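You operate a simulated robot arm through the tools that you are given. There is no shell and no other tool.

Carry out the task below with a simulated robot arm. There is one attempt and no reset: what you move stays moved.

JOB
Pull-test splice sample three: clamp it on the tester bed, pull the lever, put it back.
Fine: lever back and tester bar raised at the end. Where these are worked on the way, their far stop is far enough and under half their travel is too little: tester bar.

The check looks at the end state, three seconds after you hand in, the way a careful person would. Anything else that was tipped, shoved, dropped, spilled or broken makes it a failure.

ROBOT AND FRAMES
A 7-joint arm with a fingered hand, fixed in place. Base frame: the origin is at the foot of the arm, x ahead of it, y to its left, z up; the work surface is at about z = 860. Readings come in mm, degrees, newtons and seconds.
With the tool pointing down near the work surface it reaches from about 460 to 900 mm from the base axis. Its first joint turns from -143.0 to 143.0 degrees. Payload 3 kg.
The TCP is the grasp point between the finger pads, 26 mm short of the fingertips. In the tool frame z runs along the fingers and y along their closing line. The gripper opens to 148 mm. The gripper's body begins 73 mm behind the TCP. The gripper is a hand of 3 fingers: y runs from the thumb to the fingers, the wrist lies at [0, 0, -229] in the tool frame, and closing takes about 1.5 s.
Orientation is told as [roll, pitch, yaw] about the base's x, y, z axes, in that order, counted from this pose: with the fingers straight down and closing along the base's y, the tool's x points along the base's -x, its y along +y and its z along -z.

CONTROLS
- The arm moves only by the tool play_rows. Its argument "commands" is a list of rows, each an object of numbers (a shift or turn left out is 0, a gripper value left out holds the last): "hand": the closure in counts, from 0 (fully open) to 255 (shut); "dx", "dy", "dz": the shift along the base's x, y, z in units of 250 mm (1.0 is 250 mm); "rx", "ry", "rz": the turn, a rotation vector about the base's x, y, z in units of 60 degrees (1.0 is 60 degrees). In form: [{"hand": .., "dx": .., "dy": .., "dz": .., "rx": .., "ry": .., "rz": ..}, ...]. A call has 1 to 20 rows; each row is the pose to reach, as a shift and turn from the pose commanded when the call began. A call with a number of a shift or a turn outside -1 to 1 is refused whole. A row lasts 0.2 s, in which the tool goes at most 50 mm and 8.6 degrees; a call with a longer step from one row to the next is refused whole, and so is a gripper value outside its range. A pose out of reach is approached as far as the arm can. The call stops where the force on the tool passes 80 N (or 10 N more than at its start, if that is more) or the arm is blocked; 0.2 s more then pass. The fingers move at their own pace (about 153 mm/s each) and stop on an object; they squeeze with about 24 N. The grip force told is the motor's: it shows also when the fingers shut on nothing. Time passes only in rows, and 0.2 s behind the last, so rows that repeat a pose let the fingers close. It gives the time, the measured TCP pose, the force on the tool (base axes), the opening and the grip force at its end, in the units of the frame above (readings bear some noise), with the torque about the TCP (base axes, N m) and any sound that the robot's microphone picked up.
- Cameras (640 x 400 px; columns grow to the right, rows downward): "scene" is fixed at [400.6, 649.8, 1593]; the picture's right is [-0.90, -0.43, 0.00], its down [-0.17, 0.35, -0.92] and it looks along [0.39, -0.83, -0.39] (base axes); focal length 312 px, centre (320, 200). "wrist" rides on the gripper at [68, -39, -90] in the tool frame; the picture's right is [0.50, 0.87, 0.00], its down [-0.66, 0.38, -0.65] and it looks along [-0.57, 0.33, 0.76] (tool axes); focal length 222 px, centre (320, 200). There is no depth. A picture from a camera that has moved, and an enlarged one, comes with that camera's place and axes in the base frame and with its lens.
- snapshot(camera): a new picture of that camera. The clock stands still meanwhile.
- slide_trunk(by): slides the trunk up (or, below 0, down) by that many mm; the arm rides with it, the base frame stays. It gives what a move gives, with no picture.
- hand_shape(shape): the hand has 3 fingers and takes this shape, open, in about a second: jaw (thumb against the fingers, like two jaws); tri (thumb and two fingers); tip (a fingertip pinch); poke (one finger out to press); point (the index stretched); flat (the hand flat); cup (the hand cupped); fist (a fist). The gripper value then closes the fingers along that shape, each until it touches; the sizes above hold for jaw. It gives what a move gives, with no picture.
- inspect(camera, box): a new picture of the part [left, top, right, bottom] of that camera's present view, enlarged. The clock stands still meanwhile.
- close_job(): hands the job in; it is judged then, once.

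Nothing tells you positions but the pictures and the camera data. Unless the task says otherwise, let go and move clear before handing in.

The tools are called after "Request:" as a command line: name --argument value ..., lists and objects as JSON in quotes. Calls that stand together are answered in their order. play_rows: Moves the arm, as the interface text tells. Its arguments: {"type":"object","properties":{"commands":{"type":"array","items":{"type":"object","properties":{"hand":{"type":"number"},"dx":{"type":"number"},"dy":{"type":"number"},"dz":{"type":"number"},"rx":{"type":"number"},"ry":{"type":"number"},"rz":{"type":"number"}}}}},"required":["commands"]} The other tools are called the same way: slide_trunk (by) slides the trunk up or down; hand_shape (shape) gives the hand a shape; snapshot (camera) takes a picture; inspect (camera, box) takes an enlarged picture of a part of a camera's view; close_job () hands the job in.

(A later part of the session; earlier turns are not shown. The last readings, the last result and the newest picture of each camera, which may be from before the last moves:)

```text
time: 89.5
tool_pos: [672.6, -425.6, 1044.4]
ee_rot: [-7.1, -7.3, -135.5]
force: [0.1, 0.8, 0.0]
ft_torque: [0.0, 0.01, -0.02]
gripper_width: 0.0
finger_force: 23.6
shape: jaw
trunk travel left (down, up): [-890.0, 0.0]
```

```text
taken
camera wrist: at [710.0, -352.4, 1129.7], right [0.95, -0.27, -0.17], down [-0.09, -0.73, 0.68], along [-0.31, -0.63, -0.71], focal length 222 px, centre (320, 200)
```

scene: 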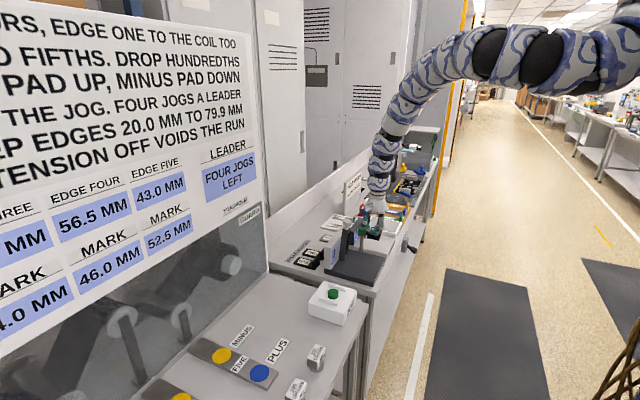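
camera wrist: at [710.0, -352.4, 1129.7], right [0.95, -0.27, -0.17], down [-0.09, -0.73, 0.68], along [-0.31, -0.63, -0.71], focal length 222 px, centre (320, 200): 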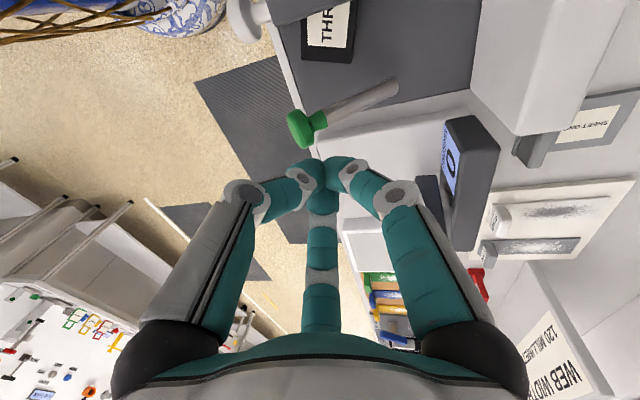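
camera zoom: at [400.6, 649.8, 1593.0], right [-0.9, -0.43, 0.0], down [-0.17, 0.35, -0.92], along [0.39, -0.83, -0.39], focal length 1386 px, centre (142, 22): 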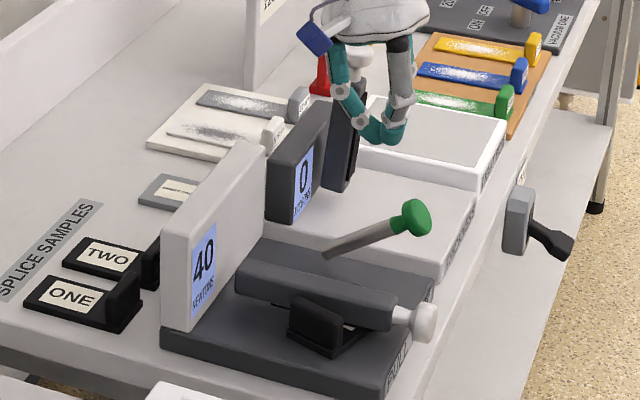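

The lever stays pulled at about 47°. To push it back I need to come from its −x side with a gap between fingers facing it, so I'll straighten, turn the hand +45°, and then lean again.

Request:
play_rows --commands '[{"hand": 255, "dx": 0.1, "dz": 0.05, "ry": -0.05}, {"hand": 255, "dx": 0.19, "dz": 0.07, "ry": -0.11}, {"hand": 255, "dx": 0.19, "dz": 0.07, "ry": -0.167}, {"hand": 255, "dx": 0.19, "dz": 0.07, "ry": -0.167}]'

Request:
play_rows --commands '[{"hand": 255, "rz": 0.13}, {"hand": 255, "rz": 0.26}, {"hand": 255, "rz": 0.39}, {"hand": 255, "rz": 0.52}, {"hand": 255, "rz": 0.65}, {"hand": 255, "rz": 0.76}, {"hand": 255, "rz": 0.76}]'

Request:
snapshot --camera "wrist"

```text
time: 90.5
tool_pos: [720.4, -423.7, 1062.0]
ee_rot: [0.0, 0.0, -135.9]
force: [0.5, 0.1, 0.0]
ft_torque: [-0.04, 0.01, 0.02]
gripper_width: 0.0
finger_force: 24.1
shape: jaw
trunk travel left (down, up): [-890.0, 0.0]
```

```text
time: 92.1
tool_pos: [721.0, -426.5, 1062.1]
ee_rot: [-0.1, 0.0, -90.3]
force: [0.8, 0.9, 0.0]
ft_torque: [-0.03, 0.01, 0.02]
gripper_width: 0.0
finger_force: 23.8
shape: jaw
trunk travel left (down, up): [-890.0, 0.0]
```

```text
taken
camera wrist: at [682.9, -359.6, 1152.4], right [0.87, 0.5, 0.0], down [0.38, -0.66, 0.65], along [0.32, -0.57, -0.76], focal length 222 px, centre (320, 200)
```

wrist: 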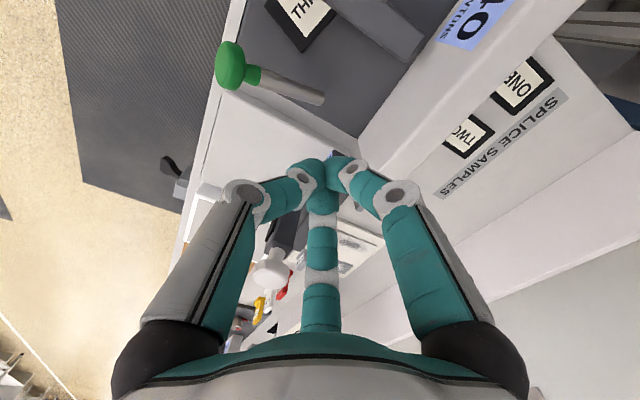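

Now lean the hand and move over to the −x side of the lever knob, staying above it.

Request:
play_rows --commands '[{"hand": 255, "dx": -0.02, "ry": 0.13}, {"hand": 255, "dx": -0.1, "dz": -0.02, "ry": 0.26}, {"hand": 255, "dx": -0.22, "dz": -0.05, "ry": 0.39}, {"hand": 255, "dx": -0.35, "dz": -0.08, "ry": 0.42}, {"hand": 255, "dx": -0.48, "dz": -0.1, "ry": 0.42}, {"hand": 255, "dx": -0.49, "dz": -0.1, "ry": 0.42}]'

Request:
snapshot --camera "wrist"

Request:
inspect --camera "scene" --box '[320, 175, 420, 285]'

```text
time: 93.5
tool_pos: [597.9, -426.1, 1037.0]
ee_rot: [-25.3, -0.1, -90.3]
force: [0.2, 1.0, 0.9]
ft_torque: [-0.02, 0.0, 0.02]
gripper_width: 0.0
finger_force: 23.7
shape: jaw
trunk travel left (down, up): [-890.0, 0.0]
```

```text
taken
camera wrist: at [601.8, -358.9, 1135.0], right [0.79, 0.5, -0.37], down [0.62, -0.66, 0.43], along [-0.03, -0.57, -0.82], focal length 222 px, centre (320, 200)
```

wrist: 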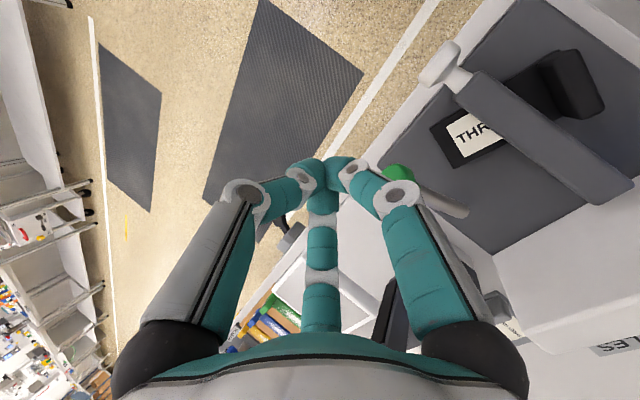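

```text
3.64 times, centred on (370, 230) of scene
camera zoom: at [400.6, 649.8, 1593.0], right [-0.9, -0.43, 0.0], down [-0.17, 0.35, -0.92], along [0.39, -0.83, -0.39], focal length 1134 px, centre (138, 91)
```

zoom: 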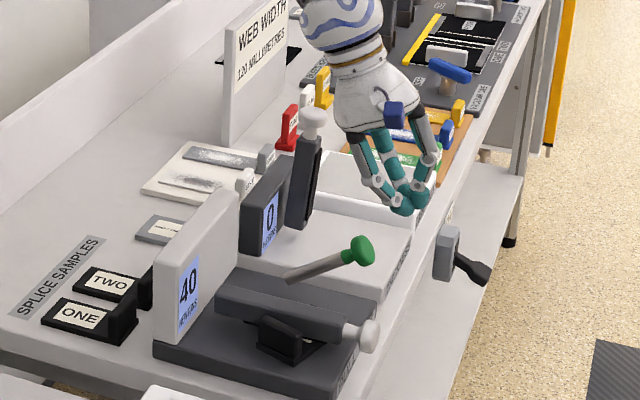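

Descending on the −x side of the knob, then pushing +x.

Request:
play_rows --commands '[{"hand": 255, "dz": -0.09}, {"hand": 255, "dz": -0.18}, {"hand": 255, "dz": -0.265}, {"hand": 255, "dz": -0.265}]'

Request:
snapshot --camera "wrist"

Request:
inspect --camera "scene" --box '[320, 195, 420, 285]'

```text
time: 94.5
tool_pos: [598.7, -426.1, 971.8]
ee_rot: [-25.3, -0.2, -90.3]
force: [0.5, -0.6, 0.2]
ft_torque: [-0.05, 0.01, -0.01]
gripper_width: 0.0
finger_force: 24.0
shape: jaw
trunk travel left (down, up): [-890.0, 0.0]
```

```text
taken
camera wrist: at [602.4, -359.3, 1069.4], right [0.79, 0.49, -0.37], down [0.62, -0.66, 0.43], along [-0.03, -0.57, -0.82], focal length 222 px, centre (320, 200)
```

wrist: 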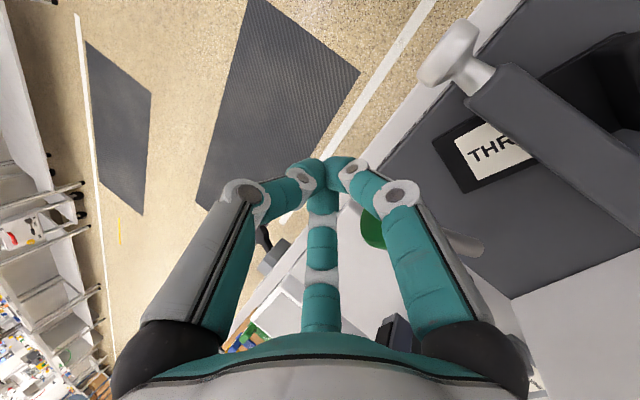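

```text
4.44 times, centred on (370, 240) of scene
camera zoom: at [400.6, 649.8, 1593.0], right [-0.9, -0.43, 0.0], down [-0.17, 0.35, -0.92], along [0.39, -0.83, -0.39], focal length 1386 px, centre (98, 22)
```

zoom: 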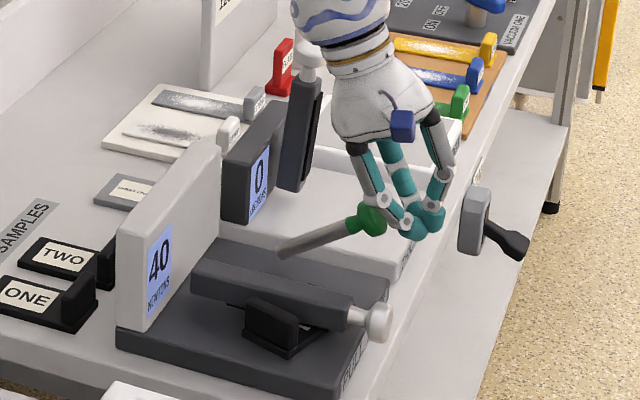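

Pushing the knob +x and up along its arc.

Request:
play_rows --commands '[{"hand": 255, "dx": 0.06, "dz": 0.02}, {"hand": 255, "dx": 0.11, "dz": 0.05}, {"hand": 255, "dx": 0.16, "dz": 0.085}, {"hand": 255, "dx": 0.21, "dz": 0.11}, {"hand": 255, "dx": 0.21, "dz": 0.11}]'

Request:
inspect --camera "scene" --box '[320, 195, 420, 285]'

Request:
snapshot --camera "wrist"

```text
time: 95.7
tool_pos: [650.7, -425.9, 999.0]
ee_rot: [-25.2, -0.2, -90.3]
force: [-0.4, -0.2, -0.2]
ft_torque: [-0.02, 0.0, 0.0]
gripper_width: 0.0
finger_force: 24.1
shape: jaw
trunk travel left (down, up): [-890.0, 0.0]
```

```text
4.44 times, centred on (370, 240) of scene
camera zoom: at [400.6, 649.8, 1593.0], right [-0.9, -0.43, 0.0], down [-0.17, 0.35, -0.92], along [0.39, -0.83, -0.39], focal length 1386 px, centre (98, 22)
```

zoom: 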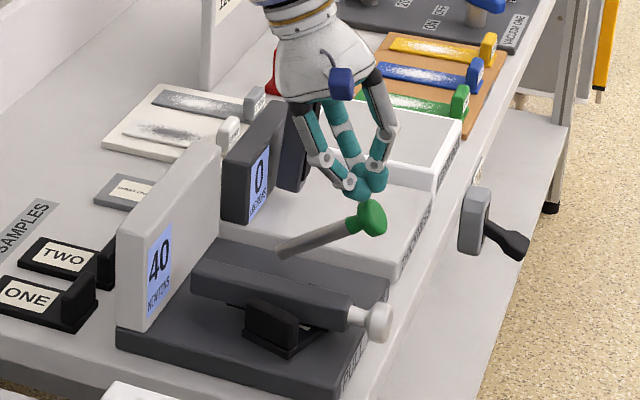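

```text
taken
camera wrist: at [654.9, -359.4, 1096.2], right [0.79, 0.5, -0.37], down [0.62, -0.66, 0.43], along [-0.03, -0.57, -0.82], focal length 222 px, centre (320, 200)
```

wrist: 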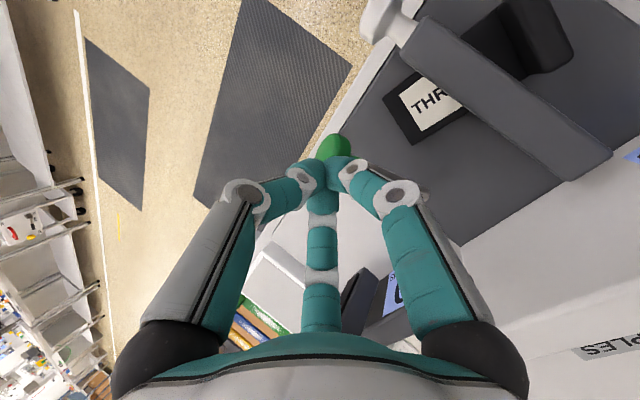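

The tips slid over the top of the knob without moving it. I'll go back to the −x side and come in lower.

Request:
play_rows --commands '[{"hand": 255, "dx": -0.03, "dz": 0.07}, {"hand": 255, "dx": -0.14, "dz": 0.08}, {"hand": 255, "dx": -0.25, "dz": 0.04}, {"hand": 255, "dx": -0.27, "dz": -0.06}, {"hand": 255, "dx": -0.27, "dz": -0.16}, {"hand": 255, "dx": -0.27, "dz": -0.24}, {"hand": 255, "dx": -0.27, "dz": -0.24}]'

Request:
inspect --camera "scene" --box '[320, 195, 420, 285]'

Request:
snapshot --camera "wrist"

```text
time: 97.3
tool_pos: [583.0, -426.3, 939.6]
ee_rot: [-25.3, -0.1, -90.3]
force: [-0.2, 0.2, -0.1]
ft_torque: [-0.01, -0.05, 0.0]
gripper_width: 0.0
finger_force: 24.0
shape: jaw
trunk travel left (down, up): [-890.0, 0.0]
```

```text
4.44 times, centred on (370, 240) of scene
camera zoom: at [400.6, 649.8, 1593.0], right [-0.9, -0.43, 0.0], down [-0.17, 0.35, -0.92], along [0.39, -0.83, -0.39], focal length 1386 px, centre (98, 22)
```

zoom: 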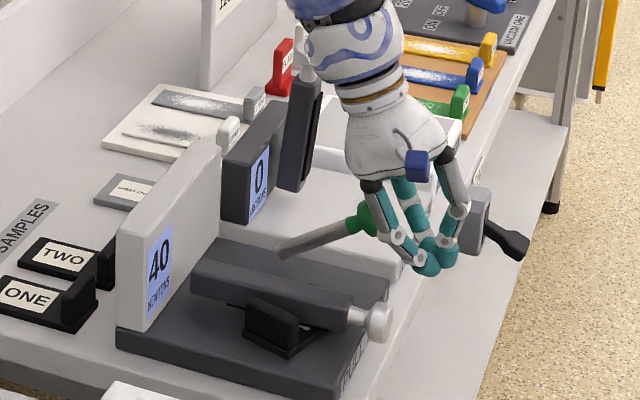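

```text
taken
camera wrist: at [587.7, -359.6, 1036.3], right [0.79, 0.49, -0.37], down [0.62, -0.66, 0.43], along [-0.03, -0.57, -0.82], focal length 222 px, centre (320, 200)
```

wrist: 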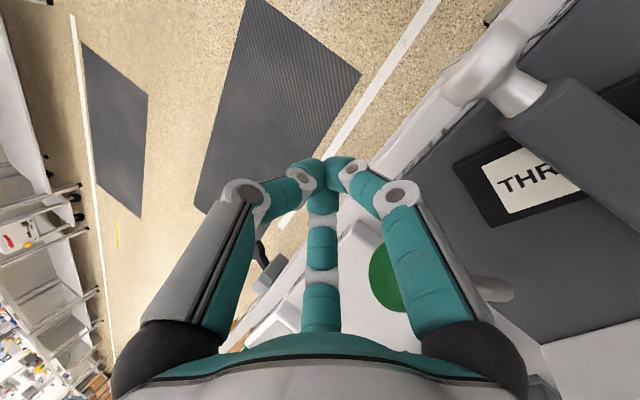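

Now lower (tips at z≈916), with the knob facing the gap between two fingers. Pushing +x horizontally.

Request:
play_rows --commands '[{"hand": 255, "dx": 0.05}, {"hand": 255, "dx": 0.1}, {"hand": 255, "dx": 0.15}, {"hand": 255, "dx": 0.2}, {"hand": 255, "dx": 0.2}]'

Request:
inspect --camera "scene" --box '[320, 195, 420, 285]'

Request:
snapshot --camera "wrist"

```text
time: 98.5
tool_pos: [632.3, -425.0, 938.7]
ee_rot: [-25.3, 0.0, -90.2]
force: [-5.9, 0.2, 2.4]
ft_torque: [0.03, 0.03, 0.02]
gripper_width: 0.2
finger_force: 24.1
shape: jaw
trunk travel left (down, up): [-890.0, 0.0]
```

```text
4.44 times, centred on (370, 240) of scene
camera zoom: at [400.6, 649.8, 1593.0], right [-0.9, -0.43, 0.0], down [-0.17, 0.35, -0.92], along [0.39, -0.83, -0.39], focal length 1386 px, centre (98, 22)
```

zoom: 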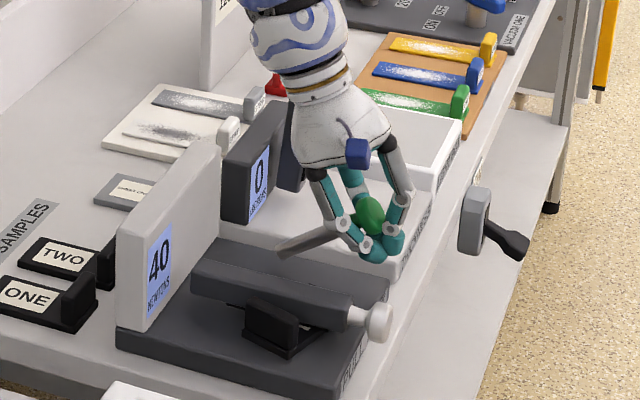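

```text
taken
camera wrist: at [636.8, -359.6, 1036.2], right [0.79, 0.49, -0.37], down [0.62, -0.66, 0.43], along [-0.03, -0.57, -0.82], focal length 222 px, centre (320, 200)
```

wrist: 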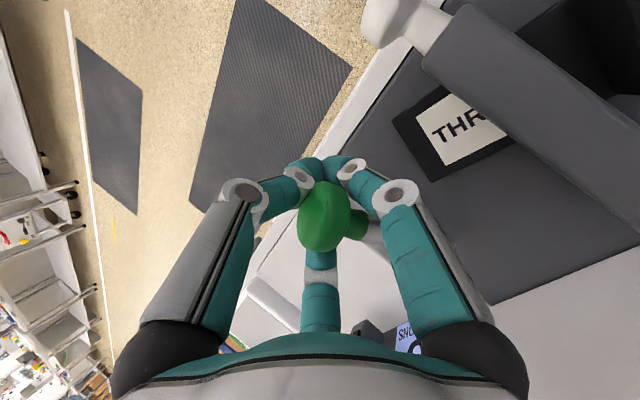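

The knob is now caged between the fingers with the rod against the tips (6 N). I'll carry it along: +x and slightly up.

Request:
play_rows --commands '[{"hand": 255, "dx": 0.05, "dz": 0.025}, {"hand": 255, "dx": 0.1, "dz": 0.05}, {"hand": 255, "dx": 0.14, "dz": 0.07}, {"hand": 255, "dx": 0.14, "dz": 0.07}]'

Request:
inspect --camera "scene" --box '[320, 195, 420, 285]'

Request:
snapshot --camera "wrist"

```text
time: 99.5
tool_pos: [670.4, -425.2, 955.3]
ee_rot: [-25.0, -0.2, -90.3]
force: [0.1, 0.2, 1.0]
ft_torque: [0.0, 0.0, 0.0]
gripper_width: 0.0
finger_force: 24.3
shape: jaw
trunk travel left (down, up): [-890.0, 0.0]
```

```text
4.44 times, centred on (370, 240) of scene
camera zoom: at [400.6, 649.8, 1593.0], right [-0.9, -0.43, 0.0], down [-0.17, 0.35, -0.92], along [0.39, -0.83, -0.39], focal length 1386 px, centre (98, 22)
```

zoom: 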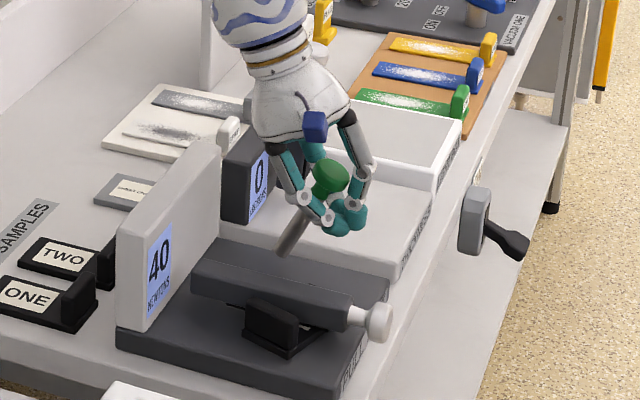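

```text
taken
camera wrist: at [673.8, -358.3, 1053.5], right [0.79, 0.5, -0.37], down [0.62, -0.66, 0.43], along [-0.03, -0.57, -0.82], focal length 222 px, centre (320, 200)
```

wrist: 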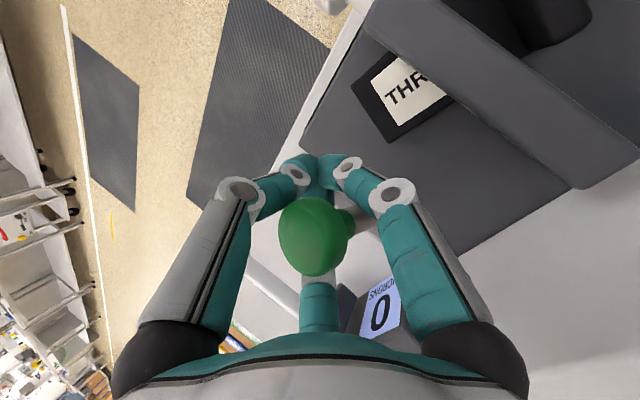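

The lever is rising (about 25° left). Continuing with a bit more upward motion.

Request:
play_rows --commands '[{"hand": 255, "dx": 0.04, "dz": 0.035}, {"hand": 255, "dx": 0.08, "dz": 0.06}, {"hand": 255, "dx": 0.11, "dz": 0.08}, {"hand": 255, "dx": 0.11, "dz": 0.08}]'

Request:
inspect --camera "scene" --box '[320, 195, 420, 285]'

Request:
snapshot --camera "wrist"

```text
time: 100.5
tool_pos: [695.0, -425.5, 975.5]
ee_rot: [-25.4, -0.1, -90.3]
force: [-0.5, -0.1, -0.1]
ft_torque: [0.01, -0.02, -0.02]
gripper_width: 0.1
finger_force: 24.2
shape: jaw
trunk travel left (down, up): [-890.0, 0.0]
```

```text
4.44 times, centred on (370, 240) of scene
camera zoom: at [400.6, 649.8, 1593.0], right [-0.9, -0.43, 0.0], down [-0.17, 0.35, -0.92], along [0.39, -0.83, -0.39], focal length 1386 px, centre (98, 22)
```

zoom: 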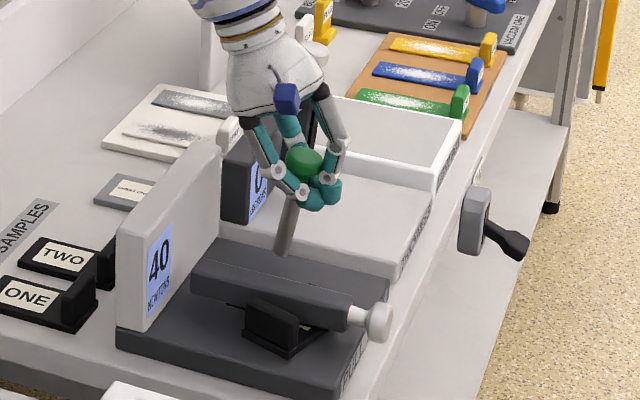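

```text
taken
camera wrist: at [699.5, -359.1, 1073.3], right [0.79, 0.5, -0.37], down [0.62, -0.66, 0.43], along [-0.03, -0.57, -0.82], focal length 222 px, centre (320, 200)
```

wrist: 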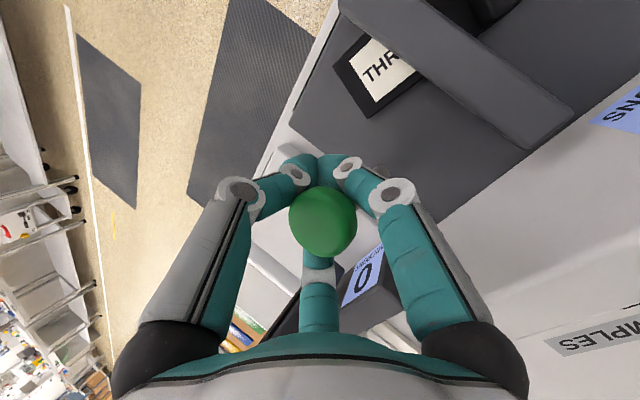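

Almost upright (about 8° left). Pushing the last part until it meets its stop.

Request:
play_rows --commands '[{"hand": 255, "dx": 0.03, "dz": 0.01}, {"hand": 255, "dx": 0.055, "dz": 0.015}, {"hand": 255, "dx": 0.055, "dz": 0.015}]'

Request:
play_rows --commands '[{"hand": 255, "dx": 0.012}, {"hand": 255, "dx": 0.024}, {"hand": 255, "dx": 0.024}]'

Request:
inspect --camera "scene" --box '[320, 195, 420, 285]'

```text
time: 101.3
tool_pos: [701.2, -424.1, 980.9]
ee_rot: [-25.1, -0.3, -90.3]
force: [0.5, 0.4, 0.0]
ft_torque: [-0.02, -0.02, 0.0]
gripper_width: 0.0
finger_force: 23.7
shape: jaw
out of reach, approached as far as the arm can: row 1, 2, 3
trunk travel left (down, up): [-890.0, 0.0]
```

```text
time: 102.1
tool_pos: [702.3, -423.1, 982.5]
ee_rot: [-25.3, -0.1, -90.3]
force: [-1.3, -2.8, -3.7]
ft_torque: [0.07, 0.05, -0.03]
gripper_width: 0.1
finger_force: 24.1
shape: jaw
out of reach, approached as far as the arm can: row 2, 3
trunk travel left (down, up): [-890.0, 0.0]
```

```text
4.44 times, centred on (370, 240) of scene
camera zoom: at [400.6, 649.8, 1593.0], right [-0.9, -0.43, 0.0], down [-0.17, 0.35, -0.92], along [0.39, -0.83, -0.39], focal length 1386 px, centre (98, 22)
```

zoom: 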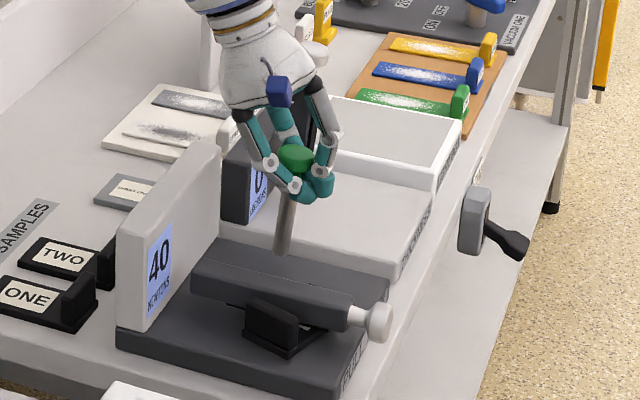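

The arm hit its outer reach, so I'll reduce the hand's lean by 10°, which also brings the tips further +x.

Request:
play_rows --commands '[{"hand": 255, "ry": -0.06}, {"hand": 255, "ry": -0.12}, {"hand": 255, "ry": -0.17, "dx": 0.01}, {"hand": 255, "ry": -0.17, "dx": 0.02}]'

Request:
inspect --camera "scene" --box '[320, 195, 420, 285]'

Request:
snapshot --camera "wrist"

```text
time: 102.7
tool_pos: [682.7, -445.2, 971.6]
ee_rot: [-19.6, 2.0, -94.2]
force: [6.1, 55.6, -31.2]
ft_torque: [-1.49, 0.55, 0.76]
gripper_width: 0.0
finger_force: 23.9
shape: jaw
trunk travel left (down, up): [-890.0, 0.0]
stopped in row 3: the force on the tool passed its limit at 98 N (the readings are from after the stop); the commanded pose is now the measured one
```

```text
4.44 times, centred on (370, 240) of scene
camera zoom: at [400.6, 649.8, 1593.0], right [-0.9, -0.43, 0.0], down [-0.17, 0.35, -0.92], along [0.39, -0.83, -0.39], focal length 1386 px, centre (98, 22)
```

zoom: 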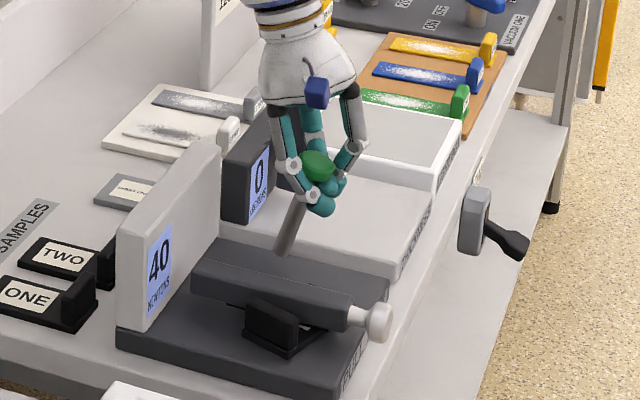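

```text
taken
camera wrist: at [681.4, -382.8, 1072.2], right [0.85, 0.45, -0.27], down [0.52, -0.71, 0.47], along [0.02, -0.54, -0.84], focal length 222 px, centre (320, 200)
```

wrist: 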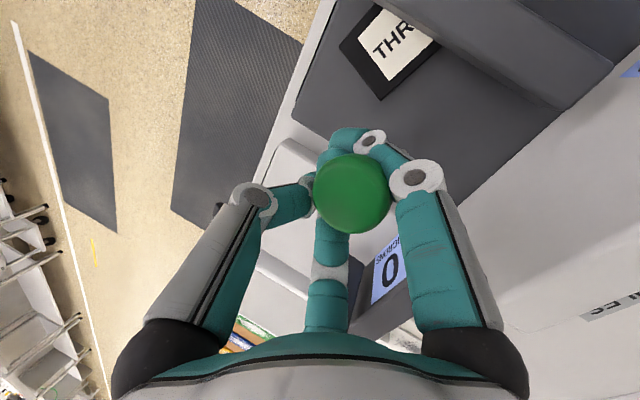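

Something bound and the force limit stopped the move: the hand drifted −y and presses sideways on the knob. I'll relieve it gently toward +y.

Request:
play_rows --commands '[{"hand": 255, "dy": 0.02}, {"hand": 255, "dy": 0.045}, {"hand": 255, "dy": 0.07}]'

Request:
inspect --camera "scene" --box '[320, 195, 420, 285]'

Request:
snapshot --camera "wrist"

```text
time: 103.5
tool_pos: [681.7, -442.6, 973.8]
ee_rot: [-19.4, 1.2, -94.7]
force: [6.7, 13.2, -32.0]
ft_torque: [-0.79, 0.63, 0.27]
gripper_width: 0.2
finger_force: 24.3
shape: jaw
trunk travel left (down, up): [-890.0, 0.0]
```

```text
4.44 times, centred on (370, 240) of scene
camera zoom: at [400.6, 649.8, 1593.0], right [-0.9, -0.43, 0.0], down [-0.17, 0.35, -0.92], along [0.39, -0.83, -0.39], focal length 1386 px, centre (98, 22)
```

zoom: 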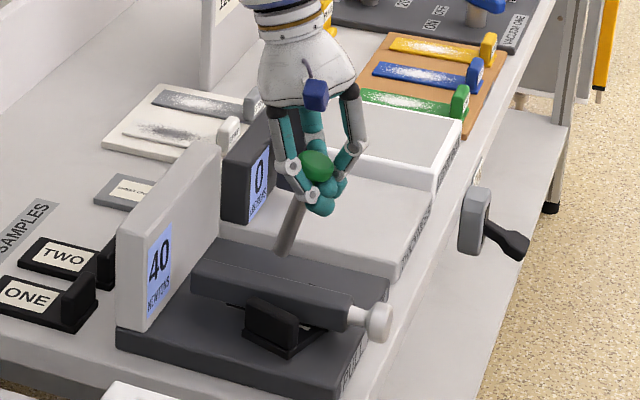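

```text
taken
camera wrist: at [681.0, -377.9, 1072.5], right [0.86, 0.44, -0.28], down [0.52, -0.71, 0.48], along [0.01, -0.55, -0.83], focal length 222 px, centre (320, 200)
```

wrist: 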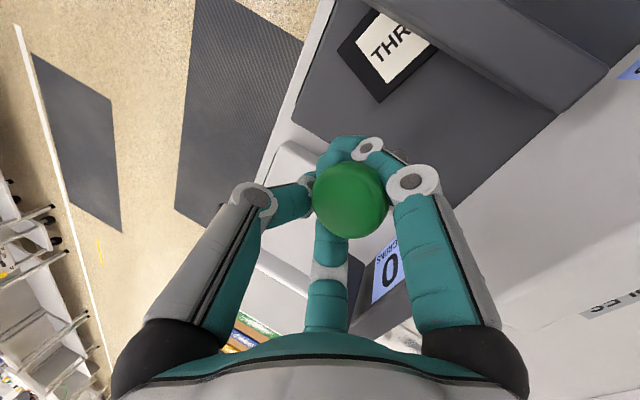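

The fingertips have hooked under the knob. Opening the hand should free it; then the thumb (on the −x side) can push the knob the rest of the way.

Request:
play_rows --commands '[{"hand": 230}, {"hand": 200}, {"hand": 170}, {"hand": 140}, {"hand": 130}, {"hand": 130}]'

Request:
inspect --camera "scene" --box '[320, 195, 420, 285]'

Request:
snapshot --camera "wrist"

```text
time: 104.9
tool_pos: [679.9, -440.4, 975.6]
ee_rot: [-19.3, 1.5, -94.6]
force: [0.1, -0.4, -0.2]
ft_torque: [0.02, -0.01, -0.02]
gripper_width: 72.2
finger_force: 0.2
shape: jaw
trunk travel left (down, up): [-890.0, 0.0]
```

```text
4.44 times, centred on (370, 240) of scene
camera zoom: at [400.6, 649.8, 1593.0], right [-0.9, -0.43, 0.0], down [-0.17, 0.35, -0.92], along [0.39, -0.83, -0.39], focal length 1386 px, centre (98, 22)
```

zoom: 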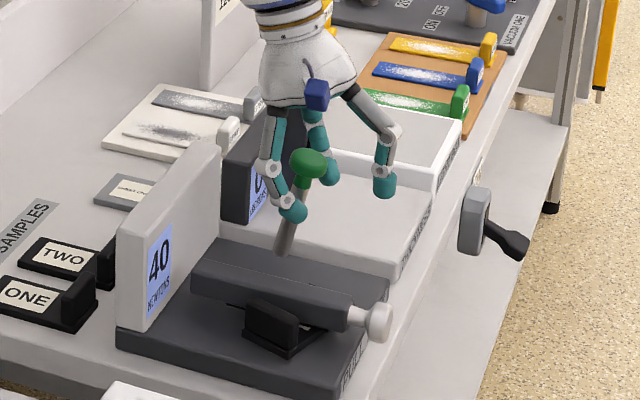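

```text
taken
camera wrist: at [679.3, -375.3, 1074.2], right [0.86, 0.44, -0.27], down [0.52, -0.71, 0.48], along [0.01, -0.55, -0.84], focal length 222 px, centre (320, 200)
```

wrist: 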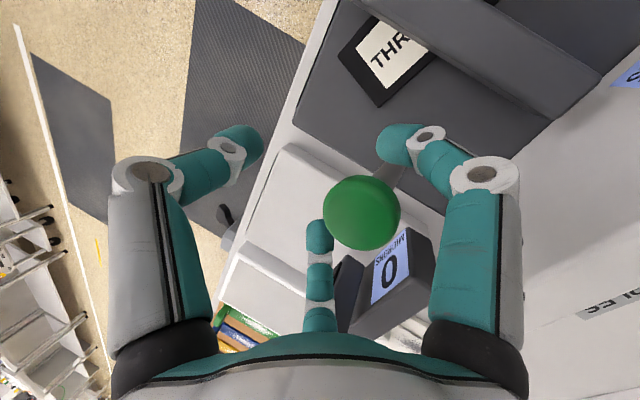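

Free of force now; the knob stands inside the open fingers. I'll centre the hand on it (+y, slightly +x).

Request:
play_rows --commands '[{"hand": 130, "dy": 0.03, "dx": 0.02}, {"hand": 130, "dy": 0.056, "dx": 0.04}, {"hand": 130, "dy": 0.056, "dx": 0.05}]'

Request:
play_rows --commands '[{"hand": 130, "ry": -0.08, "dx": 0.02}, {"hand": 130, "ry": -0.16, "dx": 0.04}, {"hand": 130, "ry": -0.24, "dx": 0.05}, {"hand": 130, "ry": -0.24, "dx": 0.05}]'

Request:
inspect --camera "scene" --box '[320, 195, 420, 285]'

Request:
snapshot --camera "wrist"

```text
time: 105.7
tool_pos: [692.4, -425.3, 974.5]
ee_rot: [-19.4, 1.4, -94.6]
force: [-0.2, 0.3, 0.6]
ft_torque: [0.02, 0.03, 0.02]
gripper_width: 71.9
finger_force: 0.0
shape: jaw
trunk travel left (down, up): [-890.0, 0.0]
```

```text
time: 106.7
tool_pos: [704.4, -425.2, 974.0]
ee_rot: [-5.0, 2.6, -94.1]
force: [0.7, 0.0, 0.9]
ft_torque: [0.01, -0.02, 0.0]
gripper_width: 72.3
finger_force: 0.1
shape: jaw
trunk travel left (down, up): [-890.0, 0.0]
```

```text
4.44 times, centred on (370, 240) of scene
camera zoom: at [400.6, 649.8, 1593.0], right [-0.9, -0.43, 0.0], down [-0.17, 0.35, -0.92], along [0.39, -0.83, -0.39], focal length 1386 px, centre (98, 22)
```

zoom: 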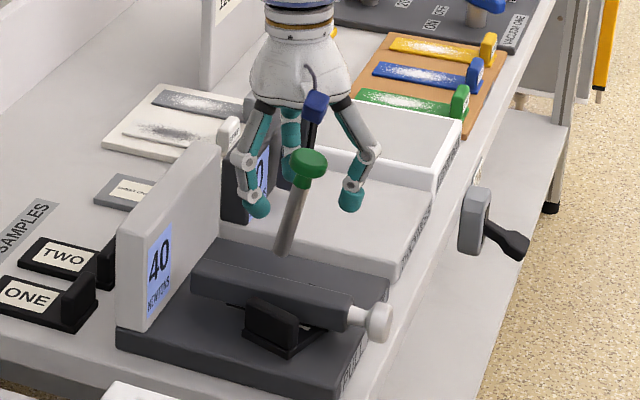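

```text
taken
camera wrist: at [679.5, -361.2, 1070.5], right [0.9, 0.44, -0.05], down [0.38, -0.71, 0.59], along [0.22, -0.55, -0.81], focal length 222 px, centre (320, 200)
```

wrist: 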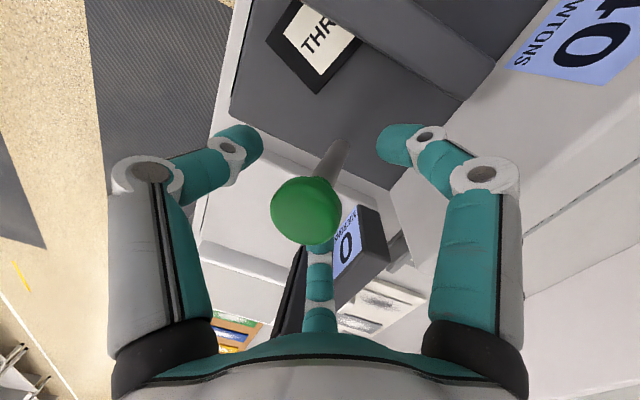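

The rod now stands nearly on the hand's axis, so I can simply grip it below the knob and carry it upright.

Request:
play_rows --commands '[{"hand": 150}, {"hand": 175}, {"hand": 200}, {"hand": 220}, {"hand": 235}, {"hand": 245}, {"hand": 245}]'

Request:
snapshot --camera "wrist"

Request:
inspect --camera "scene" --box '[320, 195, 420, 285]'

```text
time: 108.3
tool_pos: [706.7, -424.2, 973.7]
ee_rot: [-5.0, 2.5, -94.0]
force: [4.0, 0.2, -2.8]
ft_torque: [-0.08, -0.3, -0.01]
gripper_width: 11.9
finger_force: 23.7
shape: jaw
trunk travel left (down, up): [-890.0, 0.0]
```

```text
taken
camera wrist: at [680.2, -361.2, 1070.4], right [0.9, 0.44, -0.05], down [0.38, -0.71, 0.59], along [0.22, -0.55, -0.81], focal length 222 px, centre (320, 200)
```

wrist: 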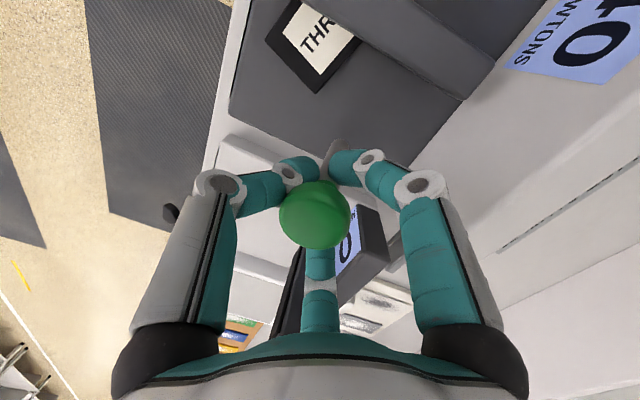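

```text
4.44 times, centred on (370, 240) of scene
camera zoom: at [400.6, 649.8, 1593.0], right [-0.9, -0.43, 0.0], down [-0.17, 0.35, -0.92], along [0.39, -0.83, -0.39], focal length 1386 px, centre (98, 22)
```

zoom: 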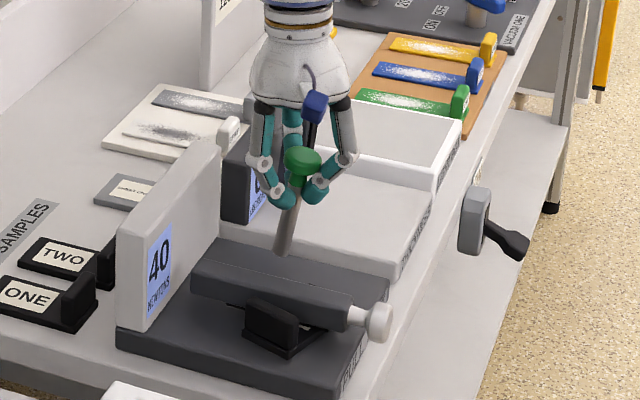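

Gripped (12 mm rod). Moving +x in small steps to the upright stop.

Request:
play_rows --commands '[{"hand": 245, "dx": 0.015}, {"hand": 245, "dx": 0.03}, {"hand": 245, "dx": 0.04}, {"hand": 245, "dx": 0.04}]'

Request:
play_rows --commands '[{"hand": 245, "dx": 0.012}, {"hand": 245, "dx": 0.02}, {"hand": 245, "dx": 0.02}]'

Request:
inspect --camera "scene" --box '[320, 195, 420, 285]'

```text
time: 109.3
tool_pos: [714.7, -427.1, 974.8]
ee_rot: [-5.1, 2.5, -94.1]
force: [-1.1, 1.2, 1.7]
ft_torque: [0.01, 0.11, 0.01]
gripper_width: 11.8
finger_force: 24.4
shape: jaw
trunk travel left (down, up): [-890.0, 0.0]
```

```text
time: 110.1
tool_pos: [718.9, -425.1, 976.2]
ee_rot: [-5.1, 2.5, -94.0]
force: [-8.7, 0.6, 3.6]
ft_torque: [-0.04, 0.28, 0.04]
gripper_width: 12.2
finger_force: 23.7
shape: jaw
trunk travel left (down, up): [-890.0, 0.0]
```

```text
4.44 times, centred on (370, 240) of scene
camera zoom: at [400.6, 649.8, 1593.0], right [-0.9, -0.43, 0.0], down [-0.17, 0.35, -0.92], along [0.39, -0.83, -0.39], focal length 1386 px, centre (98, 22)
```

zoom: 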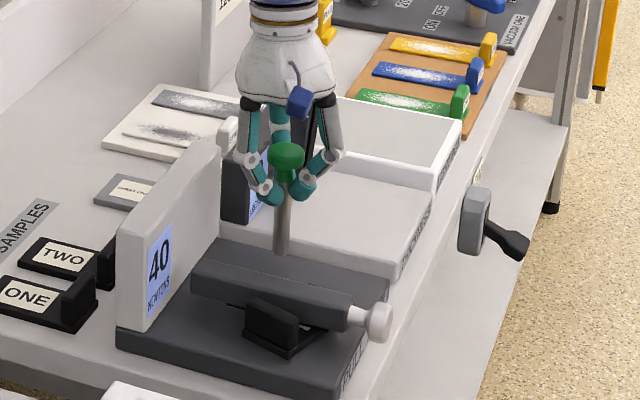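

The lever looks upright again as it started (−9 N: at its stop). One more gentle nudge, then release.

Request:
play_rows --commands '[{"hand": 245, "dx": 0.008}, {"hand": 245, "dx": 0.012}, {"hand": 245, "dx": 0.012}]'

Request:
play_rows --commands '[{"hand": 230}, {"hand": 205}, {"hand": 180}, {"hand": 155}, {"hand": 130}, {"hand": 115}, {"hand": 115}]'

Request:
snapshot --camera "wrist"

Request:
inspect --camera "scene" --box '[320, 195, 420, 285]'

```text
time: 110.9
tool_pos: [720.3, -426.0, 976.3]
ee_rot: [-5.0, 2.5, -94.1]
force: [-16.2, 2.0, -0.2]
ft_torque: [-0.03, 0.44, -0.01]
gripper_width: 12.5
finger_force: 23.8
shape: jaw
trunk travel left (down, up): [-890.0, 0.0]
```

```text
time: 112.5
tool_pos: [722.5, -425.2, 974.6]
ee_rot: [-5.0, 2.5, -94.1]
force: [1.0, -0.2, 0.3]
ft_torque: [0.0, 0.0, -0.02]
gripper_width: 80.6
finger_force: 0.1
shape: jaw
trunk travel left (down, up): [-890.0, 0.0]
```

```text
taken
camera wrist: at [697.3, -361.3, 1070.9], right [0.9, 0.44, -0.05], down [0.38, -0.71, 0.59], along [0.22, -0.55, -0.81], focal length 222 px, centre (320, 200)
```

wrist: 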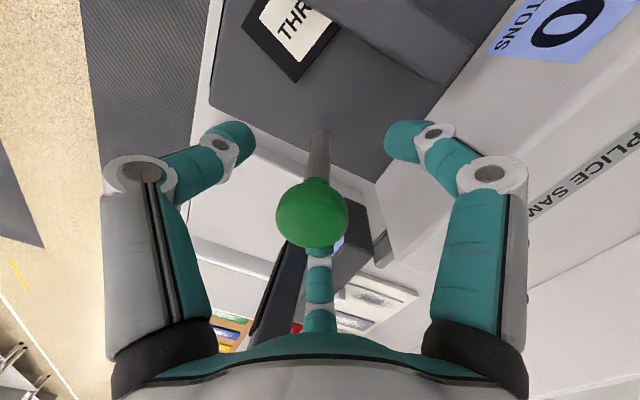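

```text
4.44 times, centred on (370, 240) of scene
camera zoom: at [400.6, 649.8, 1593.0], right [-0.9, -0.43, 0.0], down [-0.17, 0.35, -0.92], along [0.39, -0.83, -0.39], focal length 1386 px, centre (98, 22)
```

zoom: 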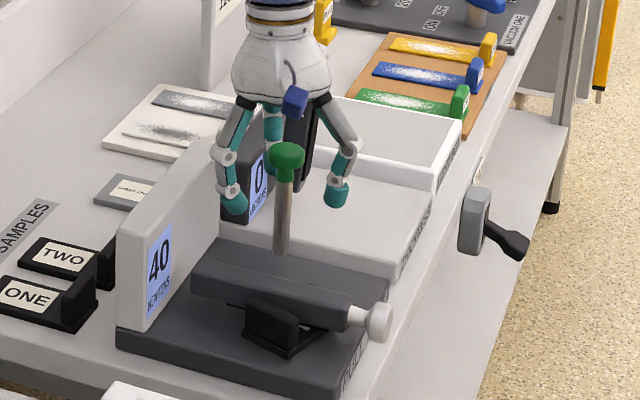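

Lever is back upright and released. Now I lift straight off it.

Request:
play_rows --commands '[{"hand": 115, "dz": 0.1}, {"hand": 115, "dz": 0.2}, {"hand": 115, "dz": 0.3}, {"hand": 115, "dz": 0.3}]'

Request:
inspect --camera "scene" --box '[320, 175, 420, 285]'

Request:
snapshot --camera "wrist"

```text
time: 113.5
tool_pos: [723.2, -426.2, 1050.3]
ee_rot: [-5.0, 2.5, -94.2]
force: [0.5, -0.2, -0.1]
ft_torque: [0.02, 0.0, 0.01]
gripper_width: 80.5
finger_force: 0.1
shape: jaw
trunk travel left (down, up): [-890.0, 0.0]
```

```text
3.64 times, centred on (370, 230) of scene
camera zoom: at [400.6, 649.8, 1593.0], right [-0.9, -0.43, 0.0], down [-0.17, 0.35, -0.92], along [0.39, -0.83, -0.39], focal length 1134 px, centre (138, 91)
```

zoom: 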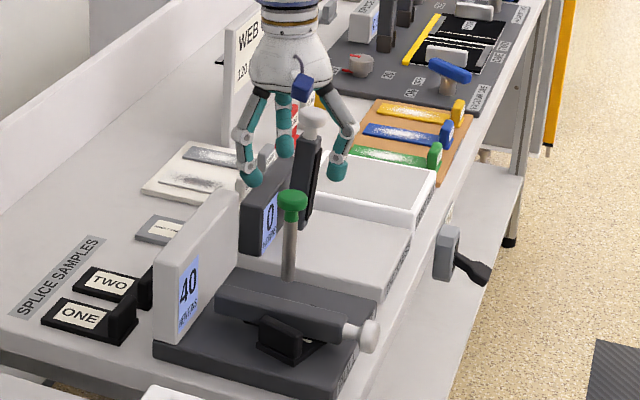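

```text
taken
camera wrist: at [698.4, -361.3, 1145.9], right [0.9, 0.44, -0.05], down [0.38, -0.71, 0.59], along [0.22, -0.55, -0.81], focal length 222 px, centre (320, 200)
```

wrist: 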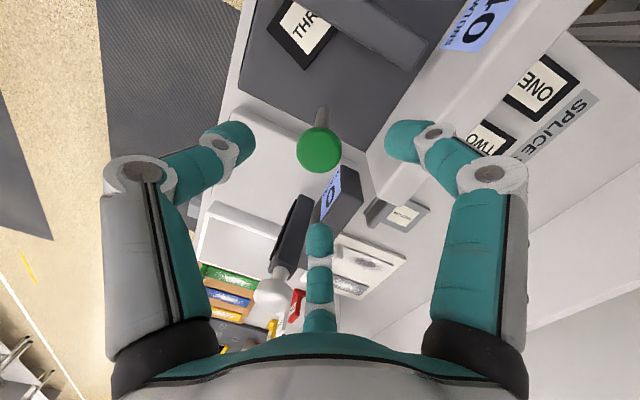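

The lever stands exactly where it began, and 40 N stays on the display. Now toward the bar's end: move over it, with the hand squared up and leaning 15°.

Request:
play_rows --commands '[{"hand": 115, "dx": -0.02, "dy": 0.08, "rx": -0.01, "ry": 0.04, "rz": 0.017}, {"hand": 115, "dx": -0.06, "dy": 0.16, "dz": -0.02, "rx": -0.02, "ry": 0.08, "rz": 0.034}, {"hand": 115, "dx": -0.1, "dy": 0.24, "dz": -0.03, "rx": -0.03, "ry": 0.12, "rz": 0.05}, {"hand": 115, "dx": -0.15, "dy": 0.312, "dz": -0.05, "rx": -0.042, "ry": 0.167, "rz": 0.067}, {"hand": 115, "dx": -0.2, "dy": 0.312, "dz": -0.1, "rx": -0.042, "ry": 0.167, "rz": 0.067}, {"hand": 115, "dx": -0.2, "dy": 0.312, "dz": -0.1, "rx": -0.042, "ry": 0.167, "rz": 0.067}]'

Request:
snapshot --camera "wrist"

Request:
inspect --camera "scene" --box '[320, 195, 420, 285]'

```text
time: 114.9
tool_pos: [673.0, -346.1, 1024.1]
ee_rot: [-14.9, -0.4, -90.2]
force: [0.0, -0.5, 0.4]
ft_torque: [-0.03, -0.01, -0.01]
gripper_width: 80.8
finger_force: 0.0
shape: jaw
trunk travel left (down, up): [-890.0, 0.0]
```

```text
taken
camera wrist: at [659.9, -280.0, 1121.2], right [0.84, 0.49, -0.23], down [0.53, -0.65, 0.54], along [0.12, -0.57, -0.81], focal length 222 px, centre (320, 200)
```

wrist: 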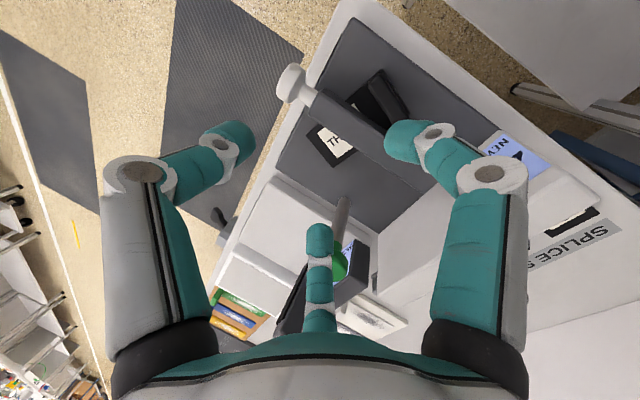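

```text
4.44 times, centred on (370, 240) of scene
camera zoom: at [400.6, 649.8, 1593.0], right [-0.9, -0.43, 0.0], down [-0.17, 0.35, -0.92], along [0.39, -0.83, -0.39], focal length 1386 px, centre (98, 22)
```

zoom: 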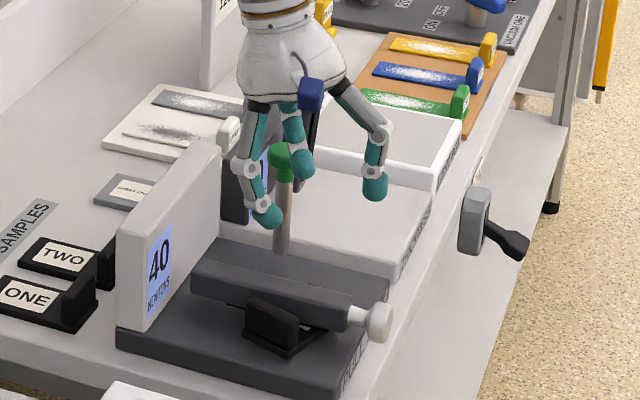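

Now I'll locate the knob and neck precisely from here.

Request:
inspect --camera "wrist" --box '[260, 40, 420, 170]'

```text
3.08 times, centred on (340, 105) of wrist
camera zoom: at [659.9, -280.0, 1121.2], right [0.84, 0.49, -0.23], down [0.53, -0.65, 0.54], along [0.12, -0.57, -0.81], focal length 684 px, centre (258, 492)
```

zoom: 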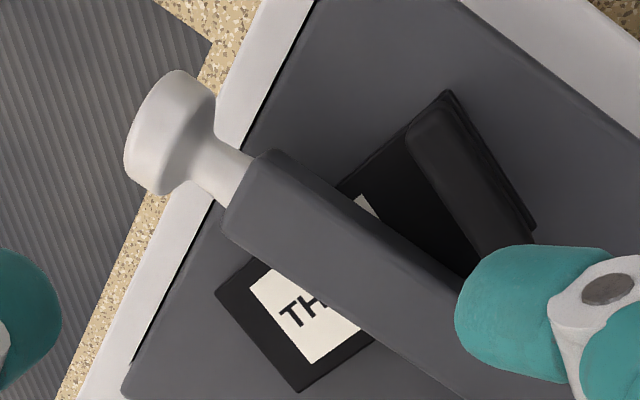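

Neck of the bar knob is at about (623, −340, 901), just beyond the bed's front edge. I'll bring the hand over it with the thumb beyond the knob end and the other two fingers straddling the neck.

Request:
play_rows --commands '[{"hand": 152, "dx": -0.07, "dy": 0.01, "dz": -0.06}, {"hand": 152, "dx": -0.14, "dy": 0.02, "dz": -0.13}, {"hand": 152, "dx": -0.2, "dy": 0.024, "dz": -0.2}, {"hand": 152, "dx": -0.218, "dy": 0.024, "dz": -0.236}, {"hand": 152, "dx": -0.218, "dy": 0.024, "dz": -0.236}]'

Request:
snapshot --camera "wrist"

Request:
inspect --camera "scene" --box '[330, 205, 420, 285]'

```text
time: 116.1
tool_pos: [618.5, -342.0, 965.9]
ee_rot: [-14.8, -0.5, -90.3]
force: [-0.5, 0.6, 1.0]
ft_torque: [0.0, -0.02, -0.02]
gripper_width: 60.0
finger_force: 0.0
shape: jaw
trunk travel left (down, up): [-890.0, 0.0]
```

```text
taken
camera wrist: at [605.0, -274.0, 1062.6], right [0.84, 0.49, -0.23], down [0.53, -0.65, 0.54], along [0.12, -0.57, -0.81], focal length 222 px, centre (320, 200)
```

wrist: 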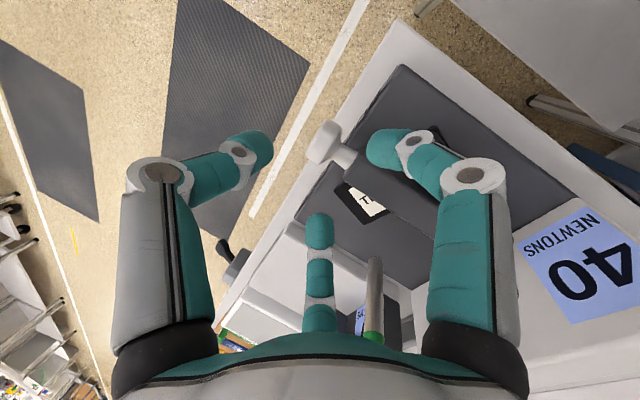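

```text
5.00 times, centred on (375, 245) of scene
camera zoom: at [400.6, 649.8, 1593.0], right [-0.9, -0.43, 0.0], down [-0.17, 0.35, -0.92], along [0.39, -0.83, -0.39], focal length 1560 px, centre (45, -25)
```

zoom: 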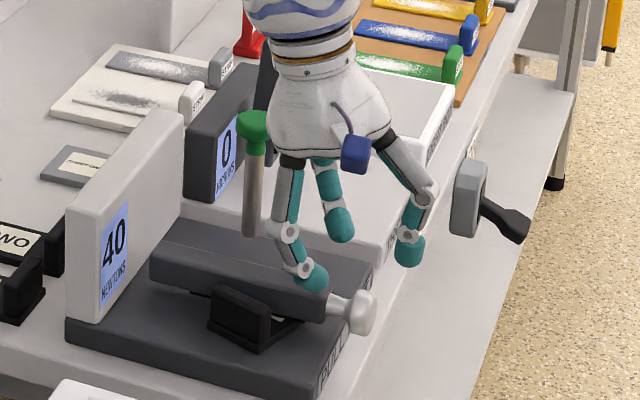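

Aligned. Lowering around the neck.

Request:
play_rows --commands '[{"hand": 152, "dz": -0.08, "dy": 0.004}, {"hand": 152, "dz": -0.14, "dy": 0.008}, {"hand": 152, "dz": -0.184, "dy": 0.008}, {"hand": 152, "dz": -0.184, "dy": 0.008}]'

Request:
snapshot --camera "wrist"

Request:
inspect --camera "scene" --box '[330, 205, 420, 285]'

```text
time: 117.1
tool_pos: [619.2, -339.8, 921.7]
ee_rot: [-14.8, -0.4, -90.3]
force: [-0.6, -0.4, -0.5]
ft_torque: [0.0, 0.02, -0.01]
gripper_width: 60.3
finger_force: 0.0
shape: jaw
trunk travel left (down, up): [-890.0, 0.0]
```

```text
taken
camera wrist: at [605.3, -272.4, 1016.9], right [0.84, 0.49, -0.23], down [0.53, -0.65, 0.54], along [0.12, -0.57, -0.81], focal length 222 px, centre (320, 200)
```

wrist: 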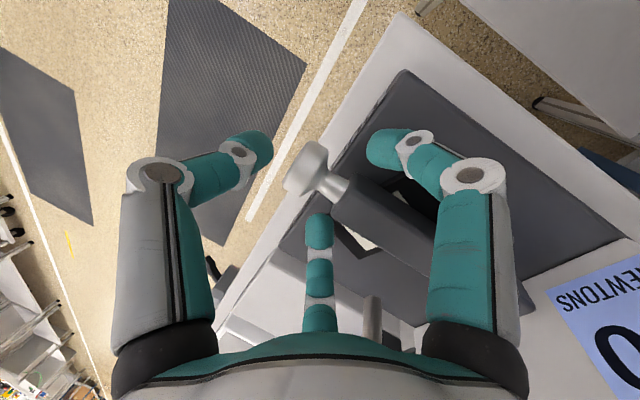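

```text
5.00 times, centred on (375, 245) of scene
camera zoom: at [400.6, 649.8, 1593.0], right [-0.9, -0.43, 0.0], down [-0.17, 0.35, -0.92], along [0.39, -0.83, -0.39], focal length 1560 px, centre (45, -25)
```

zoom: 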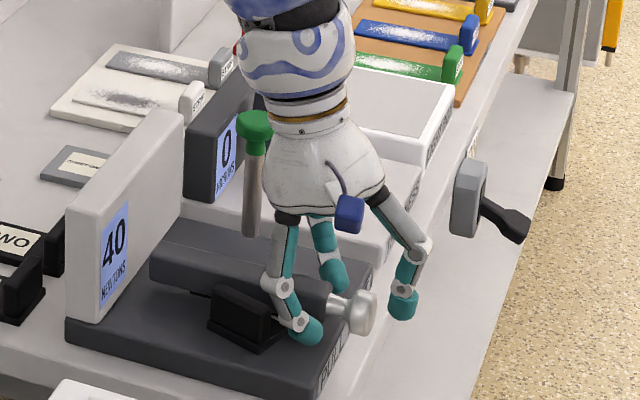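

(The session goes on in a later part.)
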